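You operate a simulated robot arm through the tools that you are given. There is no shell and no other tool. Be economical: measure what you need, move in short steps, check, and stop when the job is done.

Carry out the task below with a simulated two-armed robot. There is one attempt and no reset: what you move stays moved.

## Task
Take the yellow parts bin and leave it in the yellow tray. Fetch the red parts bin and set it on the fourth shelf from the bottom of the store rack. Put the paste tin on the second shelf from the bottom of the store rack. Take the spring clip from the top of the bench shelf and put it on top of the brown carton. Close the number one drawer. Turn the volt knob to 220 V. Put the wide lamp on the green mat of the assembly bench away in the near corner crate. Take the red tray on the ledge of the chain conveyor and put it away on the drawer end of the assembly bench. Put the yellow tag from the middle shelf of the store rack on the cabinet end of the assembly bench. Fetch the green parts bin and set it on the second shelf from the bottom of the store rack. Take the 7 W flap carton from the middle shelf of the store rack and put it on the ledge of the chain conveyor. Put the white film roll on top of the wide housing on the green mat of the assembly bench. Pick up the glue tube with one hand, pass it to the other hand and put it on the second shelf from the bottom of the store rack. Pull the tray stand drawer open. Any order will do. Set down upright: yellow parts bin, red parts bin, wide lamp, green parts bin, flap carton.

The check looks at the end state, three seconds after you hand in, the way a careful person would. Anything else that was tipped, shoved, dropped, spilled or broken makes it a failure.

## Robot
Two 7-joint arms with fingered hands on one trunk, on a base that drives. Base frame: it is fixed to the floor where the robot stands at the start and does not move with it; the origin is under the middle of the robot, x ahead of it, y to its left, z up. Lengths are in m, angles in degrees, forces in N, time in s.
The left shoulder is at the start at [0.069, 0.149, 1.385], the right one opposite. With the tool pointing down near the work surface each hand reaches from about 0.16 to 0.3 m from the robot's upright axis, wherever it stands, measured 20 degrees to its own side. Places, roughly: brown carton [0.5, 0.25, 0.5]; cabinet end of the assembly bench [0.1, -2.4, 0.8]; drawer end of the assembly bench [0.2, -0.9, 0.8]; flap carton [0.5, 0.5, 1]; fourth shelf of the store rack [0.6, 0.3, 1.3]; glue tube [0.75, 0.75, 1]; green parts bin [0.5, 0.5, 1.75]; ledge of the chain conveyor (57x20 cm) [-1.18, -0.98, 0.78]; near corner crate [-1.7, -4.9, 0.8]; number one drawer [0, -0.9, 0.7]; paste tin [0.5, -0.75, 1.25]; red parts bin [0.5, -0.25, 1.75]; red tray (7x11x3 cm) [-1.2, -1.1, 0.8]; second shelf of the store rack [0.6, 0.3, 0.5]; spring clip (2x4x2 cm) [0.4, -0.7, 1.2]; tray stand drawer [-1.3, -0.2, 0.7]; volt knob [0.3, -1.4, 0.8]; white film roll (6x6x21 cm) [0.5, 0.7, 0.6]; wide housing (9x9x8 cm) [0.1, -1.6, 0.8]; wide lamp [0, -1.75, 0.75]; yellow parts bin [0.5, 0, 1.75]; yellow tag [0.5, 0.25, 1]; yellow tray (27x27x6 cm) [-1.7, 1.1, 0.6]. Payload 3.6 kg a hand.
The TCP of each hand is the grasp point between the finger pads, 0.025 m short of the fingertips. In the tool frame z runs along the fingers and y along their closing line. The gripper opens to 0.088 m. The gripper's body begins 0.029 m behind the TCP. The gripper is a hand of 4 fingers: y runs from the thumb to the fingers, the wrist lies at [-0.013, -0.097, -0.162] in the tool frame, and closing takes about 1.5 s.
Orientation is that of the tool frame in the base frame, as a unit quaternion [x, y, z, w]. With the fingers straight down and the wrist toward the robot, the tool's x, y and z point along [0, 1, 0], [1, 0, 0] and [0, 0, -1] of the base frame.

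## Interface
- The arms move only by the tool servo_tool. It takes "left_moves", "right_moves" or both (then of equal length, played together; a hand with none holds still); each is a list of rows, each a list of 6 numbers: the turn, a rotation vector about the tool's x, y, z in degrees, then the shift along the tool's x, y, z in cm. In form: [[ax, ay, az, x, y, z], ...]. A call has 1 to 8 rows; each row shifts and turns the commanded pose from where the row before left it, along the tool's axes as they then stand. "left_hand" and "right_hand" are, for a hand that has rows, the gripper command, from -1 (shut) to 1 (fully open), values between in proportion, set as the call begins (left out, the last holds). Each row takes 0.2 s and may step no farther than 0.05 m and 8.6 degrees from the row before; otherwise, or with a gripper value out of range, the whole call is refused. A pose out of reach is approached as far as the arm can. The call stops where the force on the tool passes 40 N (or 10 N more than at its start, if that is more) or the arm is blocked; 0.2 s more then pass. The fingers move at their own pace (about 0.045 m/s each) and stop on an object; they squeeze with about 32 N. The grip force told is the motor's: it shows also when the fingers shut on nothing. Time passes only in rows, and 0.2 s behind the last, so rows that do not move let the fingers close. It gives the time, the measured TCP pose, the force on the tool (base axes), the opening and the grip force at its end, in the units of the frame above (readings bear some noise), with the torque about the TCP (base axes, N m) and any sound that the robot's microphone picked up.
- Cameras (640 x 400 px; columns grow to the right, rows downward): "scene" is now at [0.1245, -0.0667, 1.5943]; the picture's right is [-0.69, -0.72, -0.00], its down [-0.53, 0.51, -0.68] and it looks along [0.49, -0.47, -0.74] (base axes); focal length 214 px, centre (320, 200). "left" rides on the left gripper at [-0.064, -0.083, -0.098] in its tool frame; the picture's right is [-0.62, -0.37, 0.69], its down [0.71, -0.63, 0.30] and it looks along [0.33, 0.68, 0.65] (tool axes); focal length 265 px, centre (320, 200). "right" rides on the right gripper at [0.064, -0.083, -0.098] in its tool frame; the picture's right is [-0.62, 0.37, -0.69], its down [-0.71, -0.63, 0.30] and it looks along [-0.32, 0.68, 0.65] (tool axes); focal length 265 px, centre (320, 200). There is no depth. A picture from a camera that has moved, and an enlarged one, comes with that camera's place and axes in the base frame and with its lens. The place of the scene camera against the robot may be out by one fixed shift of up to 0.025 m in any direction.
- get_image(camera): a new picture of that camera. The clock stands still meanwhile.
- move_column(by): slides the trunk up (or, below 0, down) by that many m; the arms and the scene camera ride with it, the base frame stays. It gives what a move gives, with no picture.
- roll_base(legs): drives the robot by 1 to 6 legs, each [ahead, left, turn to the left] in m, m and degrees, along the robot's own axes; the way and the turn of a leg run together, so that a leg with both is an arc; at most 1.5 m and 180 degrees a leg. The arms and the cameras ride along, it lands a little off, and it stops where it bumps. It gives what a move gives.
- set_fingers(index, middle, ring, thumb_bend, thumb_turn, hand): sets how far each is bent, from 0 (flat) to 100 (curled in); at 30 the hand is open as for a grip, at 70 the pads meet at the TCP. One left out holds its place. A second passes; each finger stops where it meets its share of the squeeze, and holds until it gets a number again. A gripper value or a shape takes the hand back. It gives what a move gives, with no picture; readings hold the bend of each and the force on the fingers (four entries, about 0 where the hand has none), thumb and palm. thumb_turn goes from beside the hand (0) to across from the fingers (100), as for a grip.
- grasp_type(shape, hand): the hand has 4 fingers and takes this shape, open, in about a second: jaw (thumb against the fingers, like two jaws); tri (thumb and two fingers); tip (a fingertip pinch); poke (one finger out to press); point (the index stretched); flat (the hand flat); cup (the hand cupped); fist (a fist). The gripper value then closes the fingers along that shape, each until it touches; the sizes above hold for jaw. It gives what a move gives, with no picture.
- turn_head(pan, tilt): turns the head with the scene camera to pan (to the left, within 86 degrees either way) and tilt (down, from -29 to 69), counted from straight ahead of the robot. It gives what a move gives.
- inspect(camera, box): a new picture of the part [left, top, right, bottom] of that camera's present view, enlarged. The clock stands still meanwhile.
- job_done(): hands the job in; it is judged then, once.

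Go step by step. Nothing tells you exact positions but the pictures and the camera data: compare them with the known pose of the tool, close in by small moves and look again before you grip or let go. The budget is 588 turns and 370 pictures, counting those below and the enlarged ones. Unless the task says otherwise, let go and move clear before handing in.

The tools are called after ">>>" as a command line: name --argument value ..., lists and objects as JSON in quotes. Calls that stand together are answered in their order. servo_tool: Moves the arms, as the interface text tells. Its arguments: {"type":"object","properties":{"left_moves":{"type":"array","items":{"type":"array","items":{"type":"number"}}},"left_hand":{"type":"number"},"right_moves":{"type":"array","items":{"type":"array","items":{"type":"number"}}},"right_hand":{"type":"number"}},"required":[]} The other tools are called the same way: move_column (by) slides the trunk up or down; grasp_type (shape, hand) gives the hand a shape; set_fingers (index, middle, ring, thumb_bend, thumb_turn, hand) moves the fingers one by one; roll_base (legs) drives the base; turn_head (pan, tilt) turns the head that bears the scene camera; get_image (camera) takes a picture; inspect (camera, box) takes an enlarged picture of a part of a camera's view; job_done () hands the job in.

At the start:

```text
clock: 0.0
left_position: [0.4053, 0.1849, 1.0012]
left_tool_rot: [0.706, 0.708, 0.0, -0.001]
left_wrist_force: [0.4, -0.8, 0.1]
left_torque: [-0.02, 0.02, 0.01]
left_opening: 0.0876
left_grasp_force: 0.1
left_shape: jaw
left_bend: [30.0, 30.0, 30.0, 30.0, 98.0]
left_finger forces: [0.0, 0.0, 0.0, 0.0, 0.1, 0.1]
right_position: [0.271, -0.083, 1.0012]
right_tool_rot: [0.706, 0.708, 0.0, 0.0]
right_wrist_force: [-0.3, -0.3, 0.3]
right_torque: [-0.01, 0.02, 0.01]
right_opening: 0.0877
right_grasp_force: 0.0
right_shape: jaw
right_bend: [30.0, 30.0, 30.0, 30.0, 98.0]
right_finger forces: [0.0, 0.0, 0.0, 0.0, 0.0, 0.0]
trunk travel left (down, up): [-0.875, 0.065]
robot x, y, heading: [-0.0001, -0.0005, 0.1]
head pan, tilt: [-43.7, 47.4]
```

scene: 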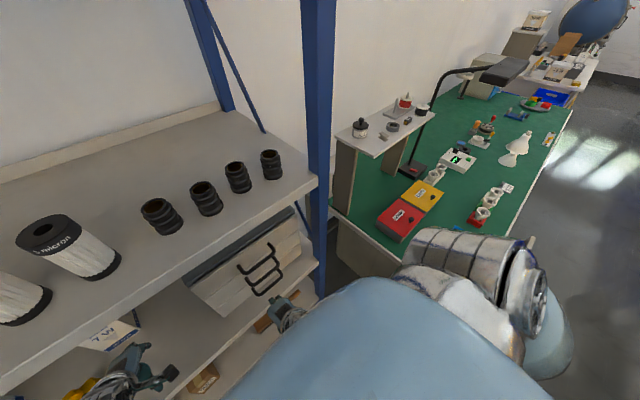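
right: 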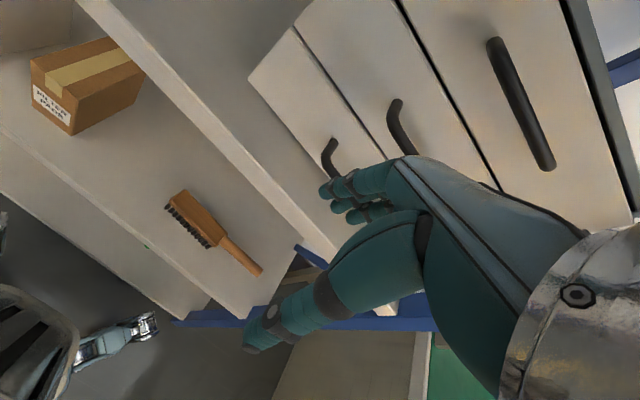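
left: 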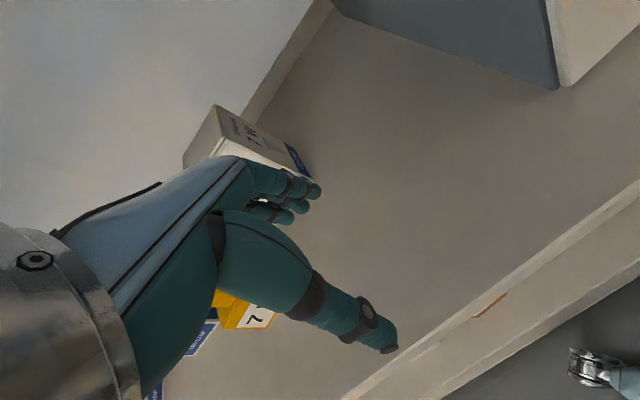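

I see the store rack ahead, with the assembly bench to the right. First I look around with the head.

>>> turn_head --pan 0 --tilt 0

>>> get_image --camera "scene"

>>> turn_head --pan 20 --tilt 50

>>> get_image --camera "scene"

```text
clock: 1.1
left_position: [0.4062, 0.1841, 0.9993]
left_tool_rot: [0.706, 0.708, -0.001, -0.001]
left_wrist_force: [0.4, -0.1, 0.5]
left_torque: [0.06, -0.01, 0.01]
left_opening: 0.0873
left_grasp_force: 0.0
left_shape: jaw
left_bend: [30.0, 30.0, 30.0, 30.0, 98.0]
left_finger forces: [0.0, 0.0, 0.1, 0.0, 0.0, 0.0]
right_position: [0.2701, -0.0824, 1.0002]
right_tool_rot: [0.706, 0.708, 0.0, 0.0]
right_wrist_force: [-0.4, 0.4, 0.1]
right_torque: [-0.02, 0.02, 0.0]
right_opening: 0.0875
right_grasp_force: 0.1
right_shape: jaw
right_bend: [30.0, 30.0, 30.0, 30.0, 98.0]
right_finger forces: [0.0, 0.1, 0.0, 0.1, 0.0, 0.1]
trunk travel left (down, up): [-0.875, 0.065]
robot x, y, heading: [-0.0025, 0.0005, 0.0]
head pan, tilt: [0.0, 0.0]
```

```text
366 pictures are left
camera scene: at [0.1582, -0.0119, 1.6685], right [0.0, -1.0, 0.0], down [0.0, 0.0, -1.0], along [1.0, 0.0, 0.0], focal length 214 px, centre (320, 200)
```

scene: 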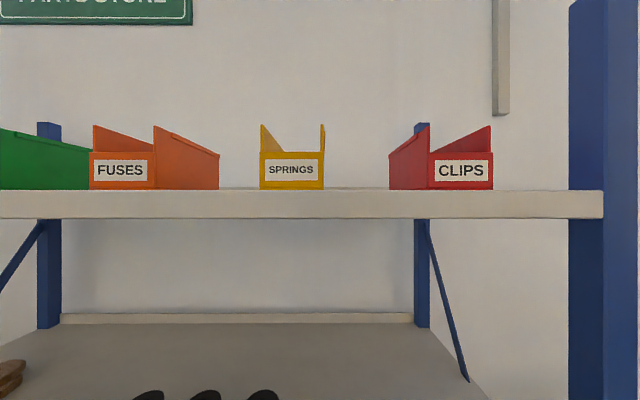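

```text
clock: 2.3
left_position: [0.4064, 0.1842, 0.9989]
left_tool_rot: [0.706, 0.708, 0.0, 0.001]
left_wrist_force: [-0.1, 0.2, -0.5]
left_torque: [-0.01, -0.03, -0.03]
left_opening: 0.0875
left_grasp_force: 0.0
left_shape: jaw
left_bend: [30.0, 30.0, 30.0, 30.0, 98.0]
left_finger forces: [0.1, 0.0, 0.0, 0.1, 0.0, 0.0]
right_position: [0.2709, -0.0823, 0.9998]
right_tool_rot: [0.707, 0.707, 0.001, 0.0]
right_wrist_force: [0.4, -0.2, 0.5]
right_torque: [0.0, 0.01, -0.03]
right_opening: 0.0875
right_grasp_force: 0.0
right_shape: jaw
right_bend: [30.0, 30.0, 30.0, 30.0, 98.0]
right_finger forces: [0.0, 0.0, 0.1, 0.0, 0.1, 0.0]
trunk travel left (down, up): [-0.875, 0.065]
robot x, y, heading: [-0.0018, -0.0018, -0.1]
head pan, tilt: [20.0, 50.0]
```

```text
365 pictures are left
camera scene: at [0.1405, 0.0143, 1.5908], right [0.34, -0.94, 0.0], down [-0.72, -0.26, -0.64], along [0.6, 0.22, -0.77], focal length 214 px, centre (320, 200)
```

scene: 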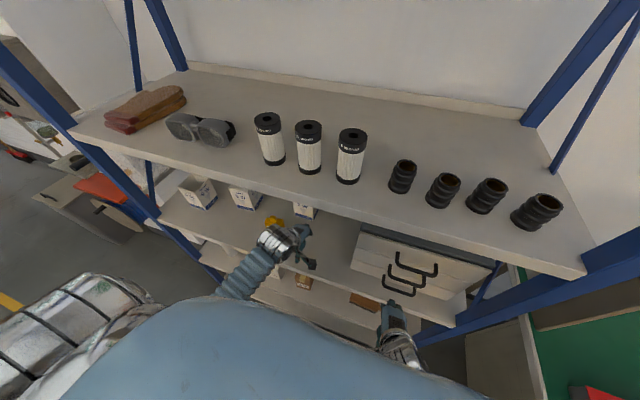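

The top shelf holds the bins at about z 1.7. I back up to see the whole rack.

>>> roll_base --legs '[[-0.5, 0, 0]]'

>>> turn_head --pan 15 --tilt 30

>>> get_image --camera "scene"

>>> turn_head --pan -60 --tilt 25

>>> get_image --camera "scene"

>>> turn_head --pan 86 --tilt 25

>>> get_image --camera "scene"

```text
clock: 9.2
left_position: [-0.0977, 0.1834, 1.0002]
left_tool_rot: [0.706, 0.709, -0.001, 0.001]
left_wrist_force: [-0.2, 0.0, -0.1]
left_torque: [0.01, -0.01, -0.02]
left_opening: 0.0874
left_grasp_force: 0.2
left_shape: jaw
left_bend: [30.0, 30.0, 30.0, 30.0, 98.0]
left_finger forces: [0.1, 0.0, 0.0, 0.1, 0.1, 0.1]
right_position: [-0.233, -0.0825, 0.9989]
right_tool_rot: [0.706, 0.708, 0.001, -0.001]
right_wrist_force: [-0.5, -0.7, -0.1]
right_torque: [0.01, -0.03, 0.04]
right_opening: 0.0876
right_grasp_force: 0.0
right_shape: jaw
right_bend: [30.0, 30.0, 30.0, 30.0, 98.0]
right_finger forces: [0.1, 0.0, 0.0, 0.0, 0.1, 0.1]
trunk travel left (down, up): [-0.875, 0.065]
robot x, y, heading: [-0.4997, -0.002, 0.3]
head pan, tilt: [20.0, 50.0]
```

```text
clock: 10.1
left_position: [-0.0973, 0.1853, 1.0001]
left_tool_rot: [0.705, 0.709, -0.001, 0.0]
left_wrist_force: [-0.5, 0.8, 0.2]
left_torque: [-0.01, -0.02, 0.0]
left_opening: 0.0876
left_grasp_force: 0.0
left_shape: jaw
left_bend: [30.0, 30.0, 30.0, 30.0, 98.0]
left_finger forces: [0.0, 0.0, 0.0, 0.0, 0.0, 0.1]
right_position: [-0.2332, -0.0813, 1.0003]
right_tool_rot: [0.706, 0.708, 0.0, 0.001]
right_wrist_force: [-0.3, 1.4, -0.1]
right_torque: [0.01, 0.01, 0.05]
right_opening: 0.0877
right_grasp_force: 0.1
right_shape: jaw
right_bend: [30.0, 30.0, 30.0, 30.0, 98.0]
right_finger forces: [0.0, 0.0, 0.0, 0.0, 0.0, 0.0]
trunk travel left (down, up): [-0.875, 0.065]
robot x, y, heading: [-0.5065, 0.0034, 0.1]
head pan, tilt: [15.0, 30.0]
```

```text
364 pictures are left
camera scene: at [-0.3489, 0.0126, 1.6201], right [0.26, -0.97, 0.0], down [-0.48, -0.13, -0.87], along [0.84, 0.23, -0.5], focal length 214 px, centre (320, 200)
```

scene: 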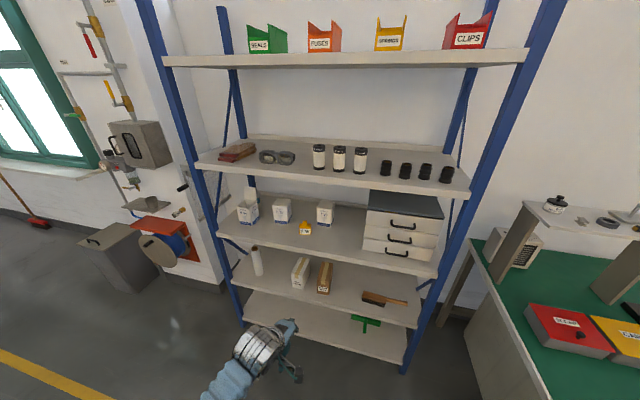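

```text
clock: 11.5
left_position: [-0.0971, 0.1853, 1.0008]
left_tool_rot: [0.705, 0.709, 0.0, 0.0]
left_wrist_force: [0.5, 0.9, 0.1]
left_torque: [0.01, 0.02, 0.01]
left_opening: 0.0874
left_grasp_force: 0.1
left_shape: jaw
left_bend: [30.0, 30.0, 30.0, 30.0, 98.0]
left_finger forces: [0.1, 0.0, 0.0, 0.1, 0.1, 0.0]
right_position: [-0.2339, -0.0816, 0.9992]
right_tool_rot: [0.705, 0.709, 0.0, 0.0]
right_wrist_force: [0.4, -0.3, 0.3]
right_torque: [-0.01, -0.02, 0.02]
right_opening: 0.0877
right_grasp_force: 0.2
right_shape: jaw
right_bend: [30.0, 30.0, 30.0, 30.0, 98.0]
right_finger forces: [0.1, 0.1, 0.0, 0.1, 0.0, 0.0]
trunk travel left (down, up): [-0.875, 0.065]
robot x, y, heading: [-0.503, -0.0024, -0.1]
head pan, tilt: [-60.0, 25.0]
```

```text
363 pictures are left
camera scene: at [-0.3905, -0.0921, 1.6282], right [-0.86, -0.5, 0.0], down [-0.21, 0.37, -0.91], along [0.46, -0.78, -0.42], focal length 214 px, centre (320, 200)
```

scene: 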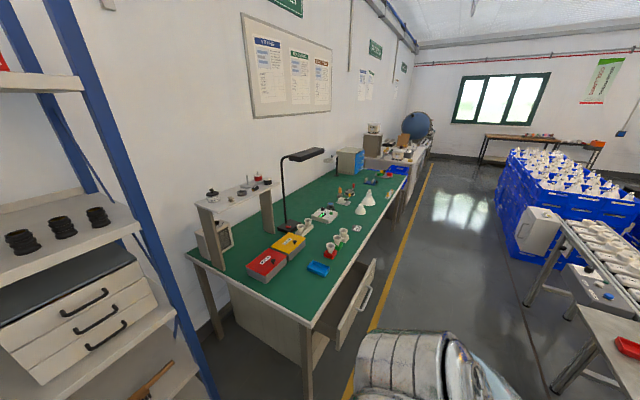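

```text
clock: 13.8
left_position: [-0.098, 0.1848, 0.9998]
left_tool_rot: [0.705, 0.709, -0.001, -0.001]
left_wrist_force: [-1.6, 0.9, -0.4]
left_torque: [-0.01, 0.01, 0.01]
left_opening: 0.0877
left_grasp_force: 0.0
left_shape: jaw
left_bend: [30.0, 30.0, 30.0, 30.0, 98.0]
left_finger forces: [0.0, 0.0, 0.1, 0.1, 0.0, 0.1]
right_position: [-0.2327, -0.0828, 1.0006]
right_tool_rot: [0.707, 0.708, -0.001, 0.0]
right_wrist_force: [-0.5, 0.6, -0.1]
right_torque: [-0.02, 0.03, -0.01]
right_opening: 0.0875
right_grasp_force: 0.0
right_shape: jaw
right_bend: [30.0, 30.0, 30.0, 30.0, 98.0]
right_finger forces: [0.0, 0.0, 0.1, 0.0, 0.1, 0.0]
trunk travel left (down, up): [-0.875, 0.065]
robot x, y, heading: [-0.5049, -0.0017, 0.0]
head pan, tilt: [85.9, 25.0]
```

```text
362 pictures are left
camera scene: at [-0.4304, 0.0797, 1.6282], right [1.0, -0.07, 0.0], down [-0.03, -0.42, -0.91], along [0.06, 0.9, -0.42], focal length 214 px, centre (320, 200)
```

scene: 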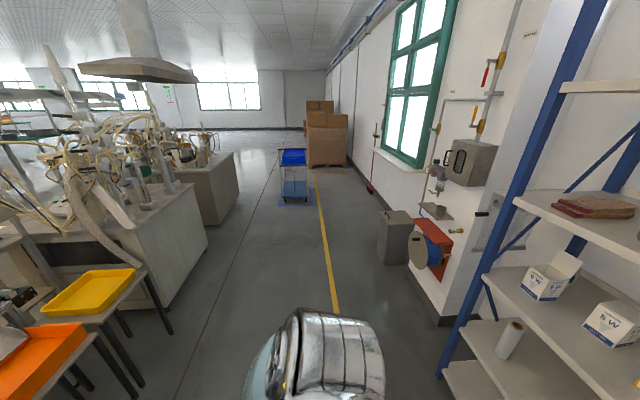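

I inspect the rack in more detail from here.

>>> turn_head --pan 22 --tilt 35

>>> inspect --camera "scene" --box '[220, 100, 420, 225]'

>>> inspect --camera "scene" --box '[200, 160, 480, 335]'

>>> turn_head --pan 10 --tilt 0

>>> inspect --camera "scene" --box '[180, 100, 480, 287]'

```text
clock: 15.2
left_position: [-0.0988, 0.1845, 1.0001]
left_tool_rot: [0.706, 0.708, 0.0, 0.001]
left_wrist_force: [-0.9, 0.3, 0.4]
left_torque: [0.02, -0.01, 0.0]
left_opening: 0.0874
left_grasp_force: 0.1
left_shape: jaw
left_bend: [30.0, 30.0, 30.0, 30.0, 98.0]
left_finger forces: [0.1, 0.1, 0.0, 0.1, 0.1, 0.1]
right_position: [-0.2338, -0.0821, 0.9991]
right_tool_rot: [0.706, 0.708, 0.001, 0.0]
right_wrist_force: [-0.4, -0.1, 0.5]
right_torque: [0.01, 0.05, 0.01]
right_opening: 0.0876
right_grasp_force: 0.1
right_shape: jaw
right_bend: [30.0, 30.0, 30.0, 30.0, 98.0]
right_finger forces: [0.1, 0.0, 0.1, 0.0, 0.0, 0.1]
trunk travel left (down, up): [-0.875, 0.065]
robot x, y, heading: [-0.5043, 0.0005, 0.3]
head pan, tilt: [22.0, 35.0]
```

```text
3.20 times, centred on (320, 162) of scene
camera zoom: at [-0.3553, 0.021, 1.6125], right [0.38, -0.93, 0.0], down [-0.53, -0.22, -0.82], along [0.76, 0.31, -0.57], focal length 686 px, centre (320, 320)
```

zoom: 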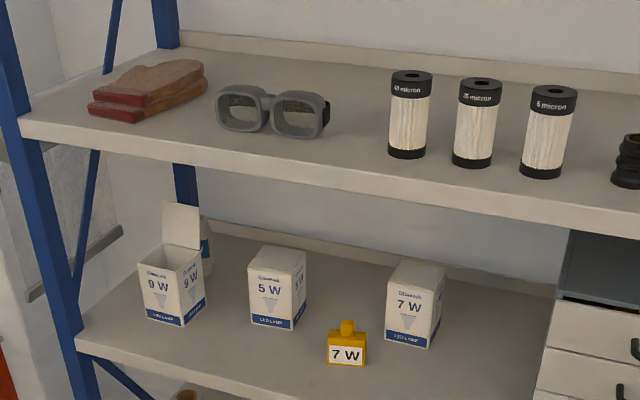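

```text
2.29 times, centred on (340, 248) of scene
camera zoom: at [-0.3553, 0.021, 1.6125], right [0.38, -0.93, 0.0], down [-0.53, -0.22, -0.82], along [0.76, 0.31, -0.57], focal length 490 px, centre (274, 91)
```

zoom: 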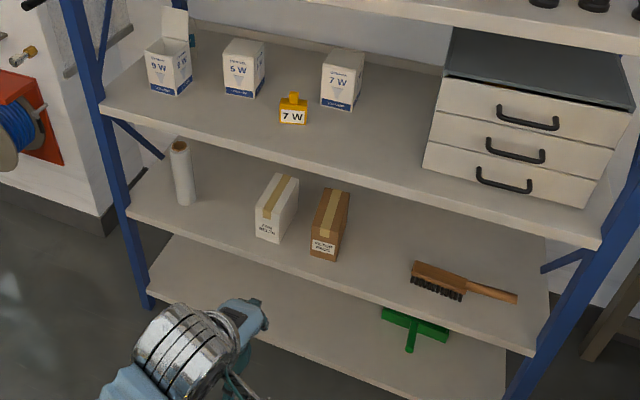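

```text
clock: 16.2
left_position: [-0.0985, 0.1839, 1.0]
left_tool_rot: [0.705, 0.709, -0.001, -0.001]
left_wrist_force: [-0.7, -0.8, -0.7]
left_torque: [0.01, -0.02, -0.04]
left_opening: 0.0872
left_grasp_force: 0.1
left_shape: jaw
left_bend: [30.0, 30.0, 30.0, 30.0, 98.0]
left_finger forces: [0.0, 0.0, 0.0, 0.1, 0.1, 0.0]
right_position: [-0.2336, -0.0817, 0.9994]
right_tool_rot: [0.706, 0.708, 0.0, 0.0]
right_wrist_force: [-0.6, -0.1, 0.1]
right_torque: [0.01, -0.02, -0.01]
right_opening: 0.0877
right_grasp_force: 0.2
right_shape: jaw
right_bend: [30.0, 30.0, 30.0, 30.0, 98.0]
right_finger forces: [0.0, 0.1, 0.1, 0.0, 0.0, 0.0]
trunk travel left (down, up): [-0.875, 0.065]
robot x, y, heading: [-0.5063, 0.0028, 0.0]
head pan, tilt: [10.0, 0.0]
```

```text
2.13 times, centred on (330, 194) of scene
camera zoom: at [-0.348, 0.0036, 1.6685], right [0.18, -0.98, 0.0], down [0.0, 0.0, -1.0], along [0.98, 0.18, 0.0], focal length 458 px, centre (299, 214)
```

zoom: 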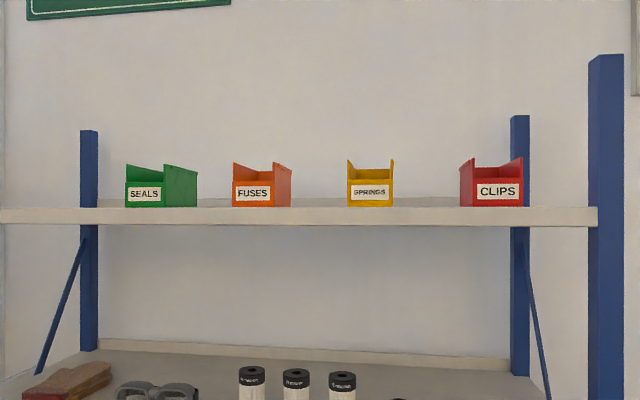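

Bins sit at about x 0.43–0.61 on the 1.68 m top shelf, shelf edge at x≈0.385. I'll raise the trunk and lift the left hand with a yaw turn to test its reach.

>>> move_column --by 0.06

>>> servo_tool --left_moves '[[0, 0, 8.5, 0, 0, -5], [0, 0, 8.5, 0, 0, -5], [0, 0, 8.5, 0, 0, -5], [0, 0, 8.5, 0, 0, -5], [0, 0, 8.5, 0, 0, -5], [0, 0, 8.5, 0, 0, -5], [0, 0, 8.5, 0, 0, -5], [0, 0, 8.5, 0, 0, -5]]'

>>> servo_tool --left_moves '[[0, 0, 7, 0, 0, -5], [0, 0, 7, 0, 0, -5], [0, 0, 8, 0, 0, -5], [0, 0, 0, 0, 0, -5], [0, 0, 0, 0, 0, -5], [0, 0, 0, 0, 0, -5], [0, 0, 0, 0, 0, -5]]'

```text
clock: 17.2
left_position: [-0.0974, 0.1842, 1.0603]
left_tool_rot: [0.705, 0.709, 0.0, 0.0]
left_wrist_force: [0.0, -0.7, -0.5]
left_torque: [-0.01, 0.02, 0.02]
left_opening: 0.0877
left_grasp_force: 0.1
left_shape: jaw
left_bend: [30.0, 30.0, 30.0, 30.0, 98.0]
left_finger forces: [0.0, 0.1, 0.1, 0.0, 0.1, 0.0]
right_position: [-0.2331, -0.0821, 1.0595]
right_tool_rot: [0.705, 0.709, 0.0, -0.001]
right_wrist_force: [0.4, 0.4, -0.1]
right_torque: [0.01, 0.01, 0.02]
right_opening: 0.0878
right_grasp_force: 0.1
right_shape: jaw
right_bend: [30.0, 30.0, 30.0, 30.0, 98.0]
right_finger forces: [0.0, 0.1, 0.0, 0.0, 0.1, 0.0]
trunk travel left (down, up): [-0.935, 0.005]
robot x, y, heading: [-0.5036, -0.0033, -0.1]
head pan, tilt: [10.0, 0.0]
```

```text
clock: 19.0
left_position: [-0.0967, 0.1826, 1.4564]
left_tool_rot: [0.981, 0.192, -0.001, 0.0]
left_wrist_force: [0.0, 0.2, -0.8]
left_torque: [0.01, -0.02, 0.0]
left_opening: 0.0877
left_grasp_force: 0.1
left_shape: jaw
left_bend: [30.0, 30.0, 30.0, 30.0, 98.0]
left_finger forces: [0.0, 0.0, 0.0, 0.0, 0.0, 0.0]
right_position: [-0.2326, -0.0831, 1.06]
right_tool_rot: [0.706, 0.708, 0.0, 0.0]
right_wrist_force: [0.6, 0.7, -0.6]
right_torque: [0.02, -0.04, 0.01]
right_opening: 0.0874
right_grasp_force: 0.1
right_shape: jaw
right_bend: [30.0, 30.0, 30.0, 30.0, 98.0]
right_finger forces: [0.0, 0.0, 0.1, 0.0, 0.0, 0.0]
trunk travel left (down, up): [-0.935, 0.005]
robot x, y, heading: [-0.5025, -0.0003, 0.2]
head pan, tilt: [10.0, 0.0]
```

```text
clock: 20.6
left_position: [-0.1228, 0.168, 1.7596]
left_tool_rot: [1.0, 0.002, 0.001, 0.002]
left_wrist_force: [-0.3, 0.0, 0.0]
left_torque: [0.01, 0.02, -0.03]
left_opening: 0.0879
left_grasp_force: 0.2
left_shape: jaw
left_bend: [30.0, 30.0, 30.0, 30.0, 98.0]
left_finger forces: [0.0, 0.0, 0.1, 0.0, 0.1, 0.1]
left hand out of reach, approached as far as the arm can: row 6, 7
right_position: [-0.2326, -0.0817, 1.0606]
right_tool_rot: [0.705, 0.709, 0.0, 0.001]
right_wrist_force: [0.3, 0.0, -0.8]
right_torque: [-0.01, 0.02, 0.02]
right_opening: 0.0876
right_grasp_force: 0.1
right_shape: jaw
right_bend: [30.0, 30.0, 30.0, 30.0, 98.0]
right_finger forces: [0.0, 0.1, 0.0, 0.0, 0.0, 0.1]
trunk travel left (down, up): [-0.935, 0.005]
robot x, y, heading: [-0.5057, -0.0032, 0.4]
head pan, tilt: [10.0, 0.0]
```

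Reach is about 0.58 m shoulder to wrist, so I'll tilt the left tool 45° forward and pull it in, which gains both height and depth.

>>> servo_tool --left_moves '[[0, 7.5, 0, 0, 1.3, 0], [0, 7.5, 0, 0, 1.3, 0], [0, 7.5, 0, 0, 1.3, 0], [0, 7.5, 0, 0, 1.3, 0], [0, 7.5, 0, 0, 1.3, 0], [0, 7.5, 0, 0, 1.3, 0], [0, 0, 0, 0, 0, 0]]'

>>> get_image --camera "left"

>>> get_image --camera "scene"

```text
clock: 22.2
left_position: [-0.1152, 0.0916, 1.7577]
left_tool_rot: [0.924, 0.003, 0.383, 0.0]
left_wrist_force: [0.2, -0.1, 0.9]
left_torque: [-0.01, 0.01, -0.01]
left_opening: 0.0878
left_grasp_force: 0.2
left_shape: jaw
left_bend: [30.0, 30.0, 30.0, 30.0, 98.0]
left_finger forces: [0.0, 0.1, 0.0, 0.0, 0.0, 0.1]
right_position: [-0.2312, -0.0807, 1.0601]
right_tool_rot: [0.706, 0.708, -0.001, 0.0]
right_wrist_force: [0.9, -0.3, -0.6]
right_torque: [0.0, -0.02, 0.0]
right_opening: 0.0873
right_grasp_force: 0.1
right_shape: jaw
right_bend: [30.0, 30.0, 30.0, 30.0, 98.0]
right_finger forces: [0.1, 0.1, 0.0, 0.1, 0.0, 0.0]
trunk travel left (down, up): [-0.935, 0.005]
robot x, y, heading: [-0.5085, -0.0026, -0.1]
head pan, tilt: [10.0, 0.0]
```

```text
358 pictures are left
camera left: at [-0.2318, 0.1736, 1.7818], right [0.05, 0.37, -0.93], down [0.72, 0.63, 0.29], along [0.69, -0.68, -0.23], focal length 265 px, centre (320, 200)
```

left: 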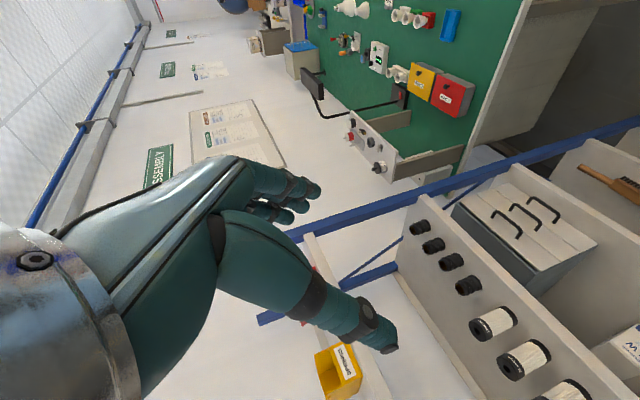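

```text
357 pictures are left
camera scene: at [-0.3443, 0.0058, 1.7282], right [0.18, -0.98, 0.0], down [0.0, 0.0, -1.0], along [0.98, 0.18, 0.0], focal length 214 px, centre (320, 200)
```

scene: 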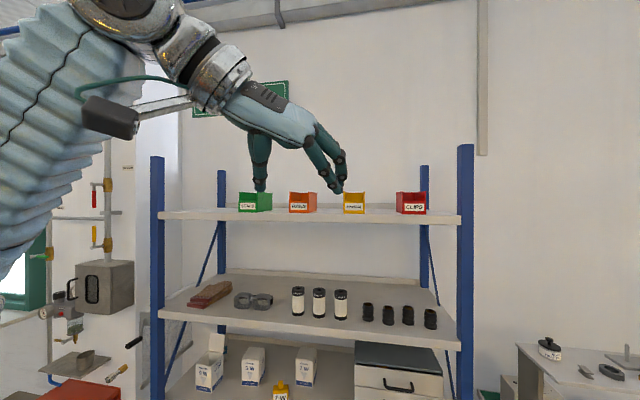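

The scene camera sees the left hand above bin height. I raise it to check clearance reach.

>>> servo_tool --left_moves '[[0, 0, 0, 2.5, 0, -2.5], [0, 0, 0, 2, 0, -2], [0, 0, 0, 0, 0, 0]]'

```text
clock: 23.0
left_position: [-0.1195, 0.0886, 1.8224]
left_tool_rot: [0.924, 0.004, 0.382, -0.001]
left_wrist_force: [0.3, 0.8, -0.5]
left_torque: [-0.03, 0.0, 0.0]
left_opening: 0.0875
left_grasp_force: 0.1
left_shape: jaw
left_bend: [30.0, 30.0, 30.0, 30.0, 98.0]
left_finger forces: [0.0, 0.0, 0.0, 0.0, 0.1, 0.0]
right_position: [-0.2331, -0.0821, 1.0607]
right_tool_rot: [0.706, 0.709, 0.0, 0.001]
right_wrist_force: [0.4, -0.1, -0.6]
right_torque: [0.02, 0.01, -0.01]
right_opening: 0.0878
right_grasp_force: 0.0
right_shape: jaw
right_bend: [30.0, 30.0, 30.0, 30.0, 98.0]
right_finger forces: [0.1, 0.1, 0.0, 0.1, 0.0, 0.0]
trunk travel left (down, up): [-0.935, 0.005]
robot x, y, heading: [-0.5052, -0.0005, 0.0]
head pan, tilt: [10.0, 0.0]
```

Height is OK. Next I extend forward to test the reach.

>>> servo_tool --left_moves '[[0, 0, 0, 3.3, 0, 3.3], [0, 0, 0, 3.3, 0, 3.3], [0, 0, 0, 2, 0, 2], [0, 0, 0, 0, 0, 0]]'

```text
clock: 24.0
left_position: [-0.0003, 0.088, 1.8216]
left_tool_rot: [0.923, 0.001, 0.385, 0.0]
left_wrist_force: [0.4, -0.2, 0.3]
left_torque: [0.0, -0.03, -0.03]
left_opening: 0.0878
left_grasp_force: 0.0
left_shape: jaw
left_bend: [30.0, 30.0, 30.0, 30.0, 98.0]
left_finger forces: [0.0, 0.0, 0.0, 0.0, 0.0, 0.1]
right_position: [-0.2374, -0.0819, 1.0606]
right_tool_rot: [0.706, 0.708, 0.001, 0.0]
right_wrist_force: [0.4, -0.2, -1.1]
right_torque: [-0.03, -0.03, -0.01]
right_opening: 0.0876
right_grasp_force: 0.1
right_shape: jaw
right_bend: [30.0, 30.0, 30.0, 30.0, 98.0]
right_finger forces: [0.0, 0.0, 0.1, 0.1, 0.0, 0.1]
trunk travel left (down, up): [-0.935, 0.005]
robot x, y, heading: [-0.505, -0.0059, 0.1]
head pan, tilt: [10.0, 0.0]
```

Good reach. Now I drive in front of the red bin, stopping short.

>>> roll_base --legs '[[0, -0.235, 0], [0.44, 0, 0]]'

>>> turn_head --pan 0 --tilt -10

>>> get_image --camera "scene"

>>> get_image --camera "left"

```text
clock: 29.9
left_position: [0.1188, -0.1563, 1.8235]
left_tool_rot: [0.922, 0.002, 0.386, -0.003]
left_wrist_force: [-0.8, 0.0, 0.5]
left_torque: [0.01, -0.02, -0.02]
left_opening: 0.0877
left_grasp_force: 0.1
left_shape: jaw
left_bend: [30.0, 30.0, 30.0, 30.0, 98.0]
left_finger forces: [0.1, 0.0, 0.0, 0.0, 0.1, 0.0]
right_position: [-0.1163, -0.3248, 1.0615]
right_tool_rot: [0.705, 0.709, 0.004, 0.0]
right_wrist_force: [-0.7, -0.4, 0.6]
right_torque: [0.02, -0.02, 0.0]
right_opening: 0.0877
right_grasp_force: 0.1
right_shape: jaw
right_bend: [30.0, 30.0, 30.0, 30.0, 98.0]
right_finger forces: [0.0, 0.1, 0.0, 0.0, 0.0, 0.0]
trunk travel left (down, up): [-0.935, 0.005]
robot x, y, heading: [-0.3869, -0.2438, 0.2]
head pan, tilt: [10.0, 0.0]
stopped in leg 2: the robot was blocked; the commanded pose is now the measured one
```

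```text
clock: 30.6
left_position: [0.1209, -0.1541, 1.822]
left_tool_rot: [0.922, 0.003, 0.386, -0.002]
left_wrist_force: [0.0, 0.6, 0.2]
left_torque: [0.01, 0.01, 0.02]
left_opening: 0.0876
left_grasp_force: 0.1
left_shape: jaw
left_bend: [30.0, 30.0, 30.0, 30.0, 98.0]
left_finger forces: [0.0, 0.0, 0.0, 0.0, 0.0, 0.1]
right_position: [-0.1149, -0.3225, 1.0599]
right_tool_rot: [0.706, 0.708, 0.002, 0.001]
right_wrist_force: [-0.2, -0.3, -0.1]
right_torque: [-0.02, -0.02, 0.02]
right_opening: 0.0876
right_grasp_force: 0.2
right_shape: jaw
right_bend: [30.0, 30.0, 30.0, 30.0, 98.0]
right_finger forces: [0.1, 0.0, 0.0, 0.1, 0.0, 0.0]
trunk travel left (down, up): [-0.935, 0.005]
robot x, y, heading: [-0.3846, -0.2438, 0.2]
head pan, tilt: [0.0, -10.0]
```

```text
356 pictures are left
camera scene: at [-0.2391, -0.2554, 1.7444], right [0.0, -1.0, 0.0], down [0.18, 0.0, -0.98], along [0.98, 0.0, 0.18], focal length 214 px, centre (320, 200)
```

scene: 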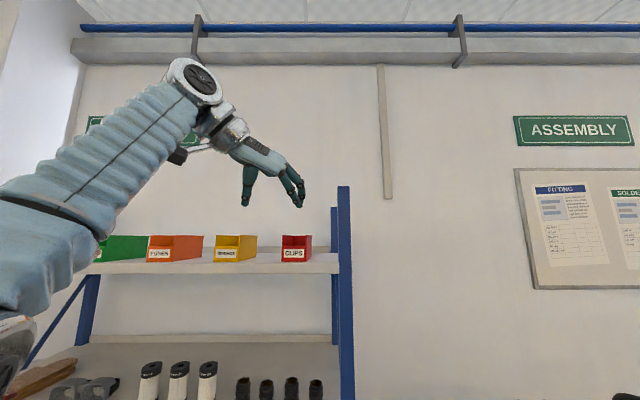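

```text
355 pictures are left
camera left: at [0.0044, -0.0725, 1.8471], right [0.06, 0.37, -0.93], down [0.72, 0.63, 0.3], along [0.7, -0.68, -0.23], focal length 265 px, centre (320, 200)
```

left: 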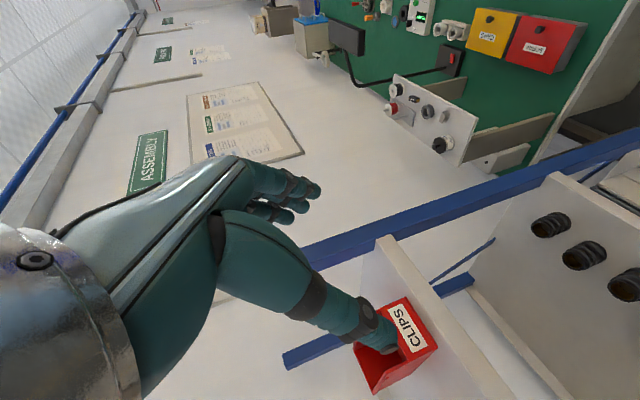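

The base was blocked at x=-0.385. I look down right to see what is in the way.

>>> turn_head --pan -50 --tilt 60

>>> get_image --camera "scene"

```text
clock: 32.0
left_position: [0.1238, -0.1525, 1.8211]
left_tool_rot: [0.923, 0.002, 0.384, -0.001]
left_wrist_force: [-1.1, -0.3, 0.6]
left_torque: [0.01, -0.03, 0.0]
left_opening: 0.0879
left_grasp_force: 0.0
left_shape: jaw
left_bend: [30.0, 30.0, 30.0, 30.0, 98.0]
left_finger forces: [0.0, 0.0, 0.1, 0.0, 0.0, 0.0]
right_position: [-0.1127, -0.3224, 1.06]
right_tool_rot: [0.706, 0.708, 0.0, 0.0]
right_wrist_force: [0.4, -0.2, 0.6]
right_torque: [0.0, 0.0, 0.02]
right_opening: 0.0877
right_grasp_force: 0.1
right_shape: jaw
right_bend: [30.0, 30.0, 30.0, 30.0, 98.0]
right_finger forces: [0.1, 0.0, 0.0, 0.0, 0.0, 0.0]
trunk travel left (down, up): [-0.935, 0.005]
robot x, y, heading: [-0.3879, -0.2434, 0.2]
head pan, tilt: [-50.0, 60.0]
```

```text
354 pictures are left
camera scene: at [-0.2774, -0.3046, 1.6384], right [-0.76, -0.65, 0.0], down [-0.56, 0.66, -0.5], along [0.33, -0.38, -0.87], focal length 214 px, centre (320, 200)
```

scene: 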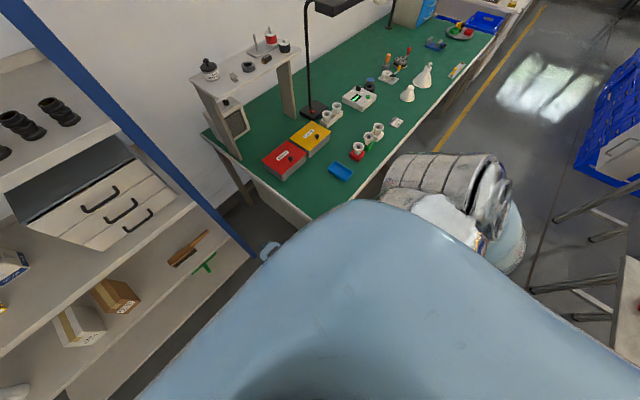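

The base front-right corner hit the bench corner (around x -0.065, y -0.6). I back off, shift left to y≈-0.1, and go forward.

>>> roll_base --legs '[[-0.05, 0, 0], [0, 0.145, 0], [0.36, 0, 0]]'

>>> servo_tool --left_moves '[[0, 0, 0, 0, 3, 0], [0, 0, 0, 0, 2.2, 0], [0, 0, 0, 0, 0, 0]]'

>>> get_image --camera "left"

>>> turn_head --pan -10 --tilt 0

>>> get_image --camera "scene"

```text
clock: 33.1
left_position: [0.1207, -0.1508, 1.8127]
left_tool_rot: [0.927, 0.005, 0.375, 0.0]
left_wrist_force: [1.3, -0.5, 0.5]
left_torque: [0.0, 0.01, -0.01]
left_opening: 0.0879
left_grasp_force: 0.0
left_shape: jaw
left_bend: [30.0, 30.0, 30.0, 30.0, 98.0]
left_finger forces: [0.0, 0.0, 0.1, 0.0, 0.1, 0.0]
right_position: [-0.1265, -0.3227, 1.0575]
right_tool_rot: [0.705, 0.709, -0.004, -0.003]
right_wrist_force: [0.1, -0.4, 0.8]
right_torque: [0.03, 0.03, 0.0]
right_opening: 0.0876
right_grasp_force: 0.1
right_shape: jaw
right_bend: [30.0, 30.0, 30.0, 30.0, 98.0]
right_finger forces: [0.0, 0.1, 0.1, 0.1, 0.0, 0.0]
trunk travel left (down, up): [-0.935, 0.005]
robot x, y, heading: [-0.4053, -0.2391, 0.0]
head pan, tilt: [-50.0, 60.0]
stopped in leg 1: the robot was blocked; the commanded pose is now the measured one
```

```text
clock: 33.9
left_position: [0.1118, -0.1987, 1.8131]
left_tool_rot: [0.926, 0.005, 0.378, 0.0]
left_wrist_force: [-0.1, 0.5, 0.1]
left_torque: [-0.04, 0.01, 0.04]
left_opening: 0.0881
left_grasp_force: 0.1
left_shape: jaw
left_bend: [30.0, 30.0, 30.0, 30.0, 98.0]
left_finger forces: [0.1, 0.1, 0.1, 0.0, 0.0, 0.0]
left hand out of reach, approached as far as the arm can: row 2
right_position: [-0.1306, -0.3208, 1.0588]
right_tool_rot: [0.705, 0.709, -0.002, 0.0]
right_wrist_force: [0.4, 0.2, 0.2]
right_torque: [0.01, -0.01, 0.01]
right_opening: 0.0878
right_grasp_force: 0.1
right_shape: jaw
right_bend: [30.0, 30.0, 30.0, 30.0, 98.0]
right_finger forces: [0.0, 0.0, 0.1, 0.0, 0.0, 0.0]
trunk travel left (down, up): [-0.935, 0.005]
robot x, y, heading: [-0.4083, -0.2396, 0.2]
head pan, tilt: [-50.0, 60.0]
```

```text
353 pictures are left
camera left: at [-0.0051, -0.1177, 1.8384], right [0.04, 0.36, -0.93], down [0.72, 0.64, 0.28], along [0.7, -0.68, -0.24], focal length 265 px, centre (320, 200)
```

left: 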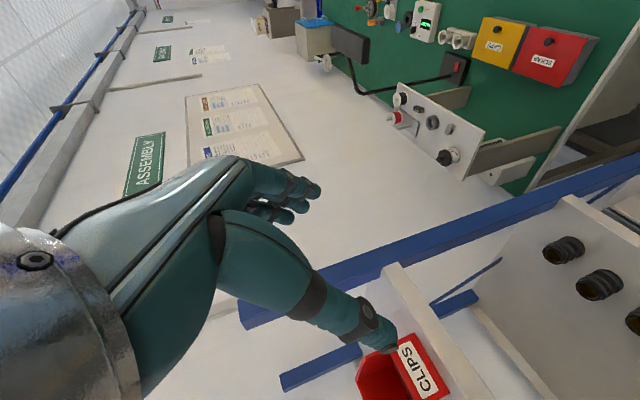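

```text
clock: 35.2
left_position: [0.1112, -0.2018, 1.8129]
left_tool_rot: [0.926, 0.006, 0.379, -0.001]
left_wrist_force: [0.2, -0.8, -0.7]
left_torque: [0.03, 0.04, -0.05]
left_opening: 0.0879
left_grasp_force: 0.2
left_shape: jaw
left_bend: [30.0, 30.0, 30.0, 30.0, 98.0]
left_finger forces: [0.0, 0.1, 0.0, 0.0, 0.1, 0.0]
right_position: [-0.131, -0.3218, 1.0596]
right_tool_rot: [0.705, 0.709, -0.001, -0.002]
right_wrist_force: [0.8, 0.6, -1.2]
right_torque: [0.02, 0.04, 0.02]
right_opening: 0.0877
right_grasp_force: 0.1
right_shape: jaw
right_bend: [30.0, 30.0, 30.0, 30.0, 98.0]
right_finger forces: [0.1, 0.0, 0.0, 0.1, 0.0, 0.0]
trunk travel left (down, up): [-0.935, 0.005]
robot x, y, heading: [-0.405, -0.2384, 0.4]
head pan, tilt: [-10.0, 0.0]
```

```text
352 pictures are left
camera scene: at [-0.2425, -0.2688, 1.7279], right [-0.17, -0.99, 0.0], down [-0.01, 0.0, -1.0], along [0.99, -0.17, -0.01], focal length 214 px, centre (320, 200)
```

scene: 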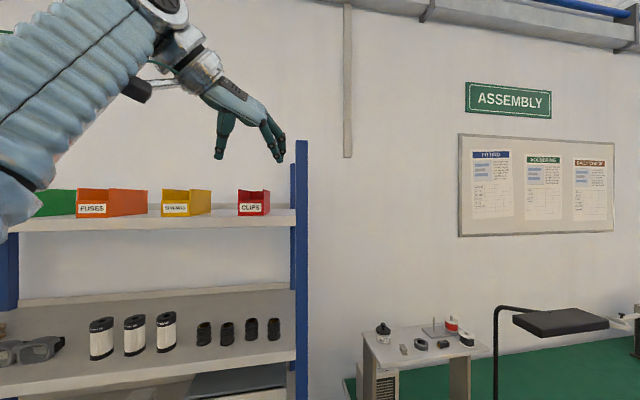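

Backing was blocked too after 2 cm; I look to both sides to understand.

>>> turn_head --pan -86 --tilt 55

>>> get_image --camera "scene"

>>> get_image --camera "right"

>>> turn_head --pan 86 --tilt 55

>>> get_image --camera "scene"

```text
clock: 36.6
left_position: [0.108, -0.1996, 1.8145]
left_tool_rot: [0.925, 0.005, 0.38, 0.0]
left_wrist_force: [0.6, 0.2, 0.5]
left_torque: [-0.03, 0.03, -0.03]
left_opening: 0.0877
left_grasp_force: 0.0
left_shape: jaw
left_bend: [30.0, 30.0, 30.0, 30.0, 98.0]
left_finger forces: [0.1, 0.1, 0.0, 0.1, 0.1, 0.0]
right_position: [-0.1332, -0.3219, 1.0593]
right_tool_rot: [0.705, 0.71, -0.001, 0.001]
right_wrist_force: [0.5, 0.6, -0.5]
right_torque: [-0.03, -0.02, -0.04]
right_opening: 0.0876
right_grasp_force: 0.0
right_shape: jaw
right_bend: [30.0, 30.0, 30.0, 30.0, 98.0]
right_finger forces: [0.1, 0.0, 0.0, 0.1, 0.1, 0.0]
trunk travel left (down, up): [-0.935, 0.005]
robot x, y, heading: [-0.4075, -0.2412, 0.0]
head pan, tilt: [-85.9, 55.0]
```

```text
351 pictures are left
camera scene: at [-0.3288, -0.3242, 1.6441], right [-1.0, -0.08, 0.0], down [-0.06, 0.82, -0.57], along [0.04, -0.57, -0.82], focal length 214 px, centre (320, 200)
```

scene: 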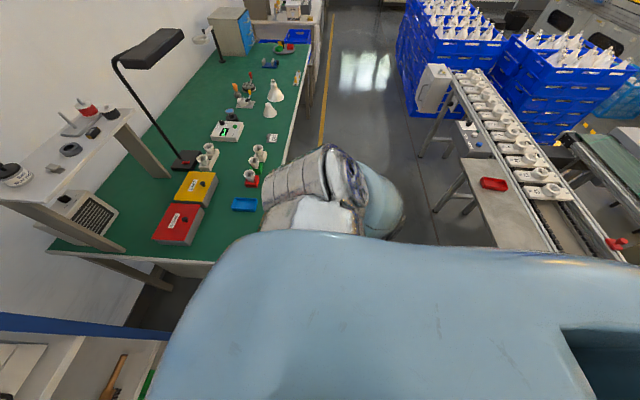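

```text
350 pictures are left
camera right: at [-0.2167, -0.2576, 1.1573], right [0.37, -0.62, 0.69], down [-0.63, -0.72, -0.3], along [0.68, -0.32, -0.65], focal length 265 px, centre (320, 200)
```

right: 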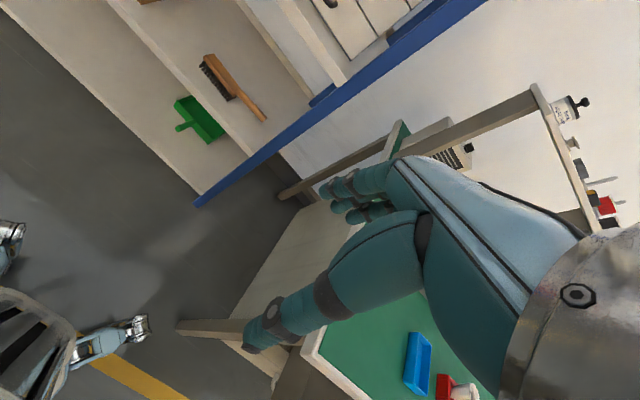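

```text
clock: 39.2
left_position: [0.1034, -0.2006, 1.8162]
left_tool_rot: [0.925, 0.005, 0.38, 0.0]
left_wrist_force: [-0.2, 0.6, 0.0]
left_torque: [-0.03, 0.0, 0.04]
left_opening: 0.0878
left_grasp_force: 0.1
left_shape: jaw
left_bend: [30.0, 30.0, 30.0, 30.0, 98.0]
left_finger forces: [0.0, 0.0, 0.0, 0.0, 0.0, 0.1]
right_position: [-0.134, -0.3219, 1.0601]
right_tool_rot: [0.705, 0.709, 0.0, 0.0]
right_wrist_force: [-0.2, -0.1, -0.2]
right_torque: [-0.03, 0.0, -0.02]
right_opening: 0.0876
right_grasp_force: 0.1
right_shape: jaw
right_bend: [30.0, 30.0, 30.0, 30.0, 98.0]
right_finger forces: [0.0, 0.0, 0.0, 0.0, 0.0, 0.0]
trunk travel left (down, up): [-0.935, 0.005]
robot x, y, heading: [-0.4074, -0.2411, 0.4]
head pan, tilt: [85.9, 55.0]
```

```text
349 pictures are left
camera scene: at [-0.3332, -0.1809, 1.6442], right [1.0, -0.07, 0.0], down [-0.06, -0.82, -0.57], along [0.04, 0.57, -0.82], focal length 214 px, centre (320, 200)
```

scene: 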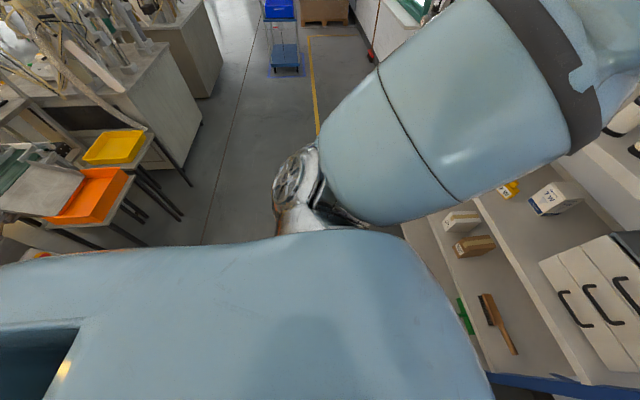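

Nothing is evidently touching; I try sliding left.

>>> roll_base --legs '[[0, 0.14, 0]]'

```text
clock: 41.7
left_position: [0.1023, -0.0677, 1.8161]
left_tool_rot: [0.925, 0.005, 0.381, -0.002]
left_wrist_force: [-0.2, -1.0, -0.3]
left_torque: [-0.01, 0.02, 0.01]
left_opening: 0.0878
left_grasp_force: 0.0
left_shape: jaw
left_bend: [30.0, 30.0, 30.0, 30.0, 98.0]
left_finger forces: [0.0, 0.0, 0.1, 0.1, 0.0, 0.0]
right_position: [-0.1369, -0.1856, 1.0605]
right_tool_rot: [0.704, 0.71, 0.001, 0.0]
right_wrist_force: [0.6, -1.0, 0.3]
right_torque: [0.04, 0.05, -0.02]
right_opening: 0.0877
right_grasp_force: 0.1
right_shape: jaw
right_bend: [30.0, 30.0, 30.0, 30.0, 98.0]
right_finger forces: [0.0, 0.0, 0.1, 0.1, 0.0, 0.0]
trunk travel left (down, up): [-0.935, 0.005]
robot x, y, heading: [-0.407, -0.0992, 0.5]
head pan, tilt: [85.9, 55.0]
```

>>> roll_base --legs '[[0.2, 0, -0.5]]'

```text
clock: 43.4
left_position: [0.1585, -0.057, 1.8189]
left_tool_rot: [0.921, 0.004, 0.39, 0.0]
left_wrist_force: [0.0, -0.4, 0.5]
left_torque: [-0.02, -0.03, 0.01]
left_opening: 0.0879
left_grasp_force: 0.0
left_shape: jaw
left_bend: [30.0, 30.0, 30.0, 30.0, 97.0]
left_finger forces: [0.1, 0.0, 0.0, 0.1, 0.0, 0.0]
right_position: [-0.0694, -0.1793, 1.0629]
right_tool_rot: [0.706, 0.708, 0.003, 0.004]
right_wrist_force: [-0.9, 0.7, 0.0]
right_torque: [0.0, -0.02, 0.01]
right_opening: 0.0877
right_grasp_force: 0.1
right_shape: jaw
right_bend: [30.0, 30.0, 30.0, 30.0, 98.0]
right_finger forces: [0.0, 0.0, 0.0, 0.0, 0.1, 0.0]
trunk travel left (down, up): [-0.935, 0.005]
robot x, y, heading: [-0.3354, -0.0985, 0.3]
head pan, tilt: [85.9, 55.0]
stopped in leg 1: the robot was blocked; the commanded pose is now the measured one
```

The stretched arm may be tripping the block check. I pull the left hand back in, then try driving again.

>>> servo_tool --left_moves '[[0, 0, 0, -3.3, 0, -3.3], [0, 0, 0, -3.3, 0, -3.3], [0, 0, 0, -2, 0, -2], [0, 0, 0, 0, 0, 0]]'

>>> roll_base --legs '[[0.15, 0, 0]]'

```text
clock: 44.4
left_position: [0.1024, -0.0669, 1.8596]
left_tool_rot: [0.928, 0.005, 0.374, 0.001]
left_wrist_force: [0.8, -0.2, 0.1]
left_torque: [0.0, 0.06, 0.0]
left_opening: 0.0878
left_grasp_force: 0.1
left_shape: jaw
left_bend: [30.0, 30.0, 30.0, 30.0, 97.0]
left_finger forces: [0.0, 0.1, 0.0, 0.0, 0.1, 0.0]
left hand out of reach, approached as far as the arm can: row 1, 2, 3
right_position: [-0.0517, -0.1853, 1.0575]
right_tool_rot: [0.706, 0.708, -0.002, -0.003]
right_wrist_force: [0.4, 1.0, 0.5]
right_torque: [0.01, 0.04, -0.01]
right_opening: 0.0874
right_grasp_force: 0.1
right_shape: jaw
right_bend: [30.0, 30.0, 30.0, 30.0, 98.0]
right_finger forces: [0.0, 0.0, 0.0, 0.0, 0.1, 0.0]
trunk travel left (down, up): [-0.935, 0.005]
robot x, y, heading: [-0.3313, -0.1007, 0.2]
head pan, tilt: [85.9, 55.0]
```

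```text
clock: 47.0
left_position: [0.2241, -0.0614, 1.8681]
left_tool_rot: [0.923, 0.006, 0.384, 0.002]
left_wrist_force: [0.0, -0.3, -0.8]
left_torque: [-0.01, 0.0, 0.05]
left_opening: 0.088
left_grasp_force: 0.0
left_shape: jaw
left_bend: [30.0, 30.0, 30.0, 30.0, 97.0]
left_finger forces: [0.1, 0.1, 0.0, 0.0, 0.0, 0.0]
right_position: [0.0819, -0.1809, 1.0607]
right_tool_rot: [0.706, 0.708, 0.003, 0.002]
right_wrist_force: [0.0, -0.3, 0.5]
right_torque: [0.03, -0.01, -0.04]
right_opening: 0.0881
right_grasp_force: 0.0
right_shape: jaw
right_bend: [30.0, 30.0, 30.0, 30.0, 98.0]
right_finger forces: [0.0, 0.1, 0.0, 0.0, 0.0, 0.0]
trunk travel left (down, up): [-0.935, 0.005]
robot x, y, heading: [-0.183, -0.0984, 0.1]
head pan, tilt: [85.9, 55.0]
```

That confirms it: arms must be relaxed while driving. Forward a little more.

>>> roll_base --legs '[[0.14, 0, 0]]'

>>> servo_tool --left_moves '[[0, 0, 0, 0, 3, 0], [0, 0, 0, 0, 3, 0], [0, 0, 0, 0, 2.9, 0], [0, 0, 0, 0, 0, 0]]'

>>> turn_head --pan -10 --tilt 0

>>> get_image --camera "scene"

>>> get_image --camera "left"

```text
clock: 49.4
left_position: [0.3751, -0.064, 1.8668]
left_tool_rot: [0.926, 0.008, 0.377, 0.004]
left_wrist_force: [-0.4, -0.1, 0.3]
left_torque: [-0.02, 0.0, 0.01]
left_opening: 0.0879
left_grasp_force: 0.0
left_shape: jaw
left_bend: [30.0, 30.0, 30.0, 30.0, 97.0]
left_finger forces: [0.1, 0.1, 0.0, 0.0, 0.1, 0.1]
right_position: [0.2267, -0.1841, 1.0606]
right_tool_rot: [0.707, 0.708, 0.001, -0.002]
right_wrist_force: [0.4, -0.7, -0.7]
right_torque: [-0.02, 0.0, 0.01]
right_opening: 0.088
right_grasp_force: 0.1
right_shape: jaw
right_bend: [30.0, 30.0, 30.0, 30.0, 98.0]
right_finger forces: [0.1, 0.1, 0.0, 0.0, 0.0, 0.0]
trunk travel left (down, up): [-0.935, 0.005]
robot x, y, heading: [-0.0404, -0.0998, -0.2]
head pan, tilt: [85.9, 55.0]
```

```text
clock: 50.6
left_position: [0.3715, -0.1156, 1.868]
left_tool_rot: [0.922, 0.027, 0.385, 0.025]
left_wrist_force: [0.3, 0.3, 0.1]
left_torque: [0.02, 0.02, 0.01]
left_opening: 0.0878
left_grasp_force: 0.1
left_shape: jaw
left_bend: [30.0, 30.0, 30.0, 30.0, 97.0]
left_finger forces: [0.1, 0.0, 0.0, 0.0, 0.0, 0.0]
left hand out of reach, approached as far as the arm can: row 1, 2, 3
right_position: [0.2292, -0.184, 1.0582]
right_tool_rot: [0.706, 0.708, 0.0, -0.001]
right_wrist_force: [-0.7, -0.3, -0.4]
right_torque: [0.02, 0.02, -0.02]
right_opening: 0.0877
right_grasp_force: 0.0
right_shape: jaw
right_bend: [30.0, 30.0, 30.0, 30.0, 98.0]
right_finger forces: [0.0, 0.0, 0.0, 0.1, 0.0, 0.0]
trunk travel left (down, up): [-0.935, 0.005]
robot x, y, heading: [-0.0375, -0.1005, -0.0]
head pan, tilt: [85.9, 55.0]
stopped in row 4 (left hand): the arm was blocked; the commanded pose is now the measured one
```

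```text
clock: 52.3
left_position: [0.3699, -0.1143, 1.8682]
left_tool_rot: [0.922, 0.026, 0.386, 0.026]
left_wrist_force: [-0.1, -0.7, 0.2]
left_torque: [-0.01, -0.03, -0.01]
left_opening: 0.0879
left_grasp_force: 0.0
left_shape: jaw
left_bend: [30.0, 30.0, 30.0, 30.0, 97.0]
left_finger forces: [0.0, 0.0, 0.0, 0.0, 0.1, 0.0]
right_position: [0.2285, -0.1832, 1.0598]
right_tool_rot: [0.706, 0.709, 0.0, 0.0]
right_wrist_force: [-0.4, -0.8, -0.1]
right_torque: [-0.02, -0.03, 0.04]
right_opening: 0.0878
right_grasp_force: 0.0
right_shape: jaw
right_bend: [30.0, 30.0, 30.0, 30.0, 98.0]
right_finger forces: [0.1, 0.1, 0.0, 0.0, 0.1, 0.1]
trunk travel left (down, up): [-0.935, 0.005]
robot x, y, heading: [-0.0361, -0.096, 0.2]
head pan, tilt: [-10.0, 0.0]
```

```text
348 pictures are left
camera scene: at [0.117, -0.1252, 1.7287], right [-0.17, -0.98, 0.0], down [0.0, 0.0, -1.0], along [0.98, -0.17, 0.0], focal length 214 px, centre (320, 200)
```

scene: 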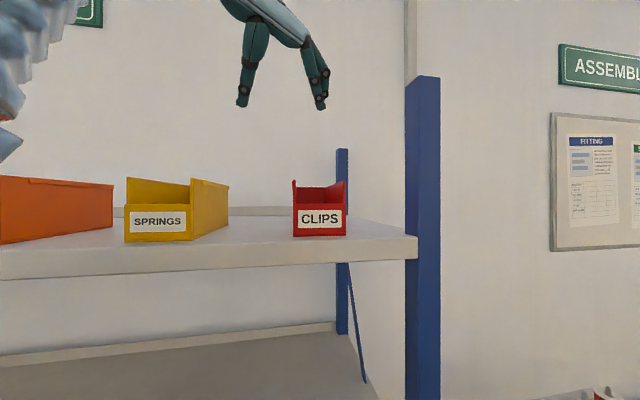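

```text
347 pictures are left
camera left: at [0.2515, -0.0329, 1.8868], right [0.05, 0.31, -0.95], down [0.7, 0.67, 0.25], along [0.71, -0.68, -0.18], focal length 265 px, centre (320, 200)
```

left: 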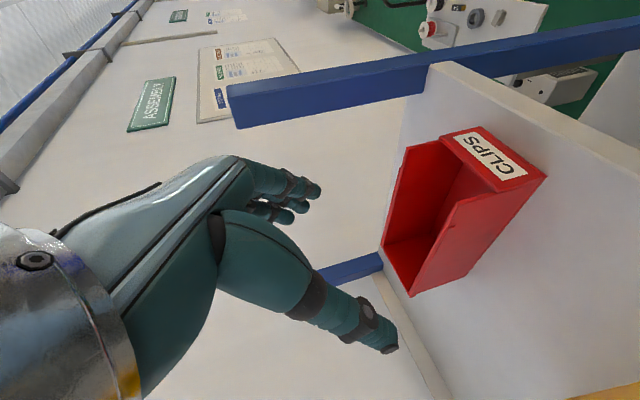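

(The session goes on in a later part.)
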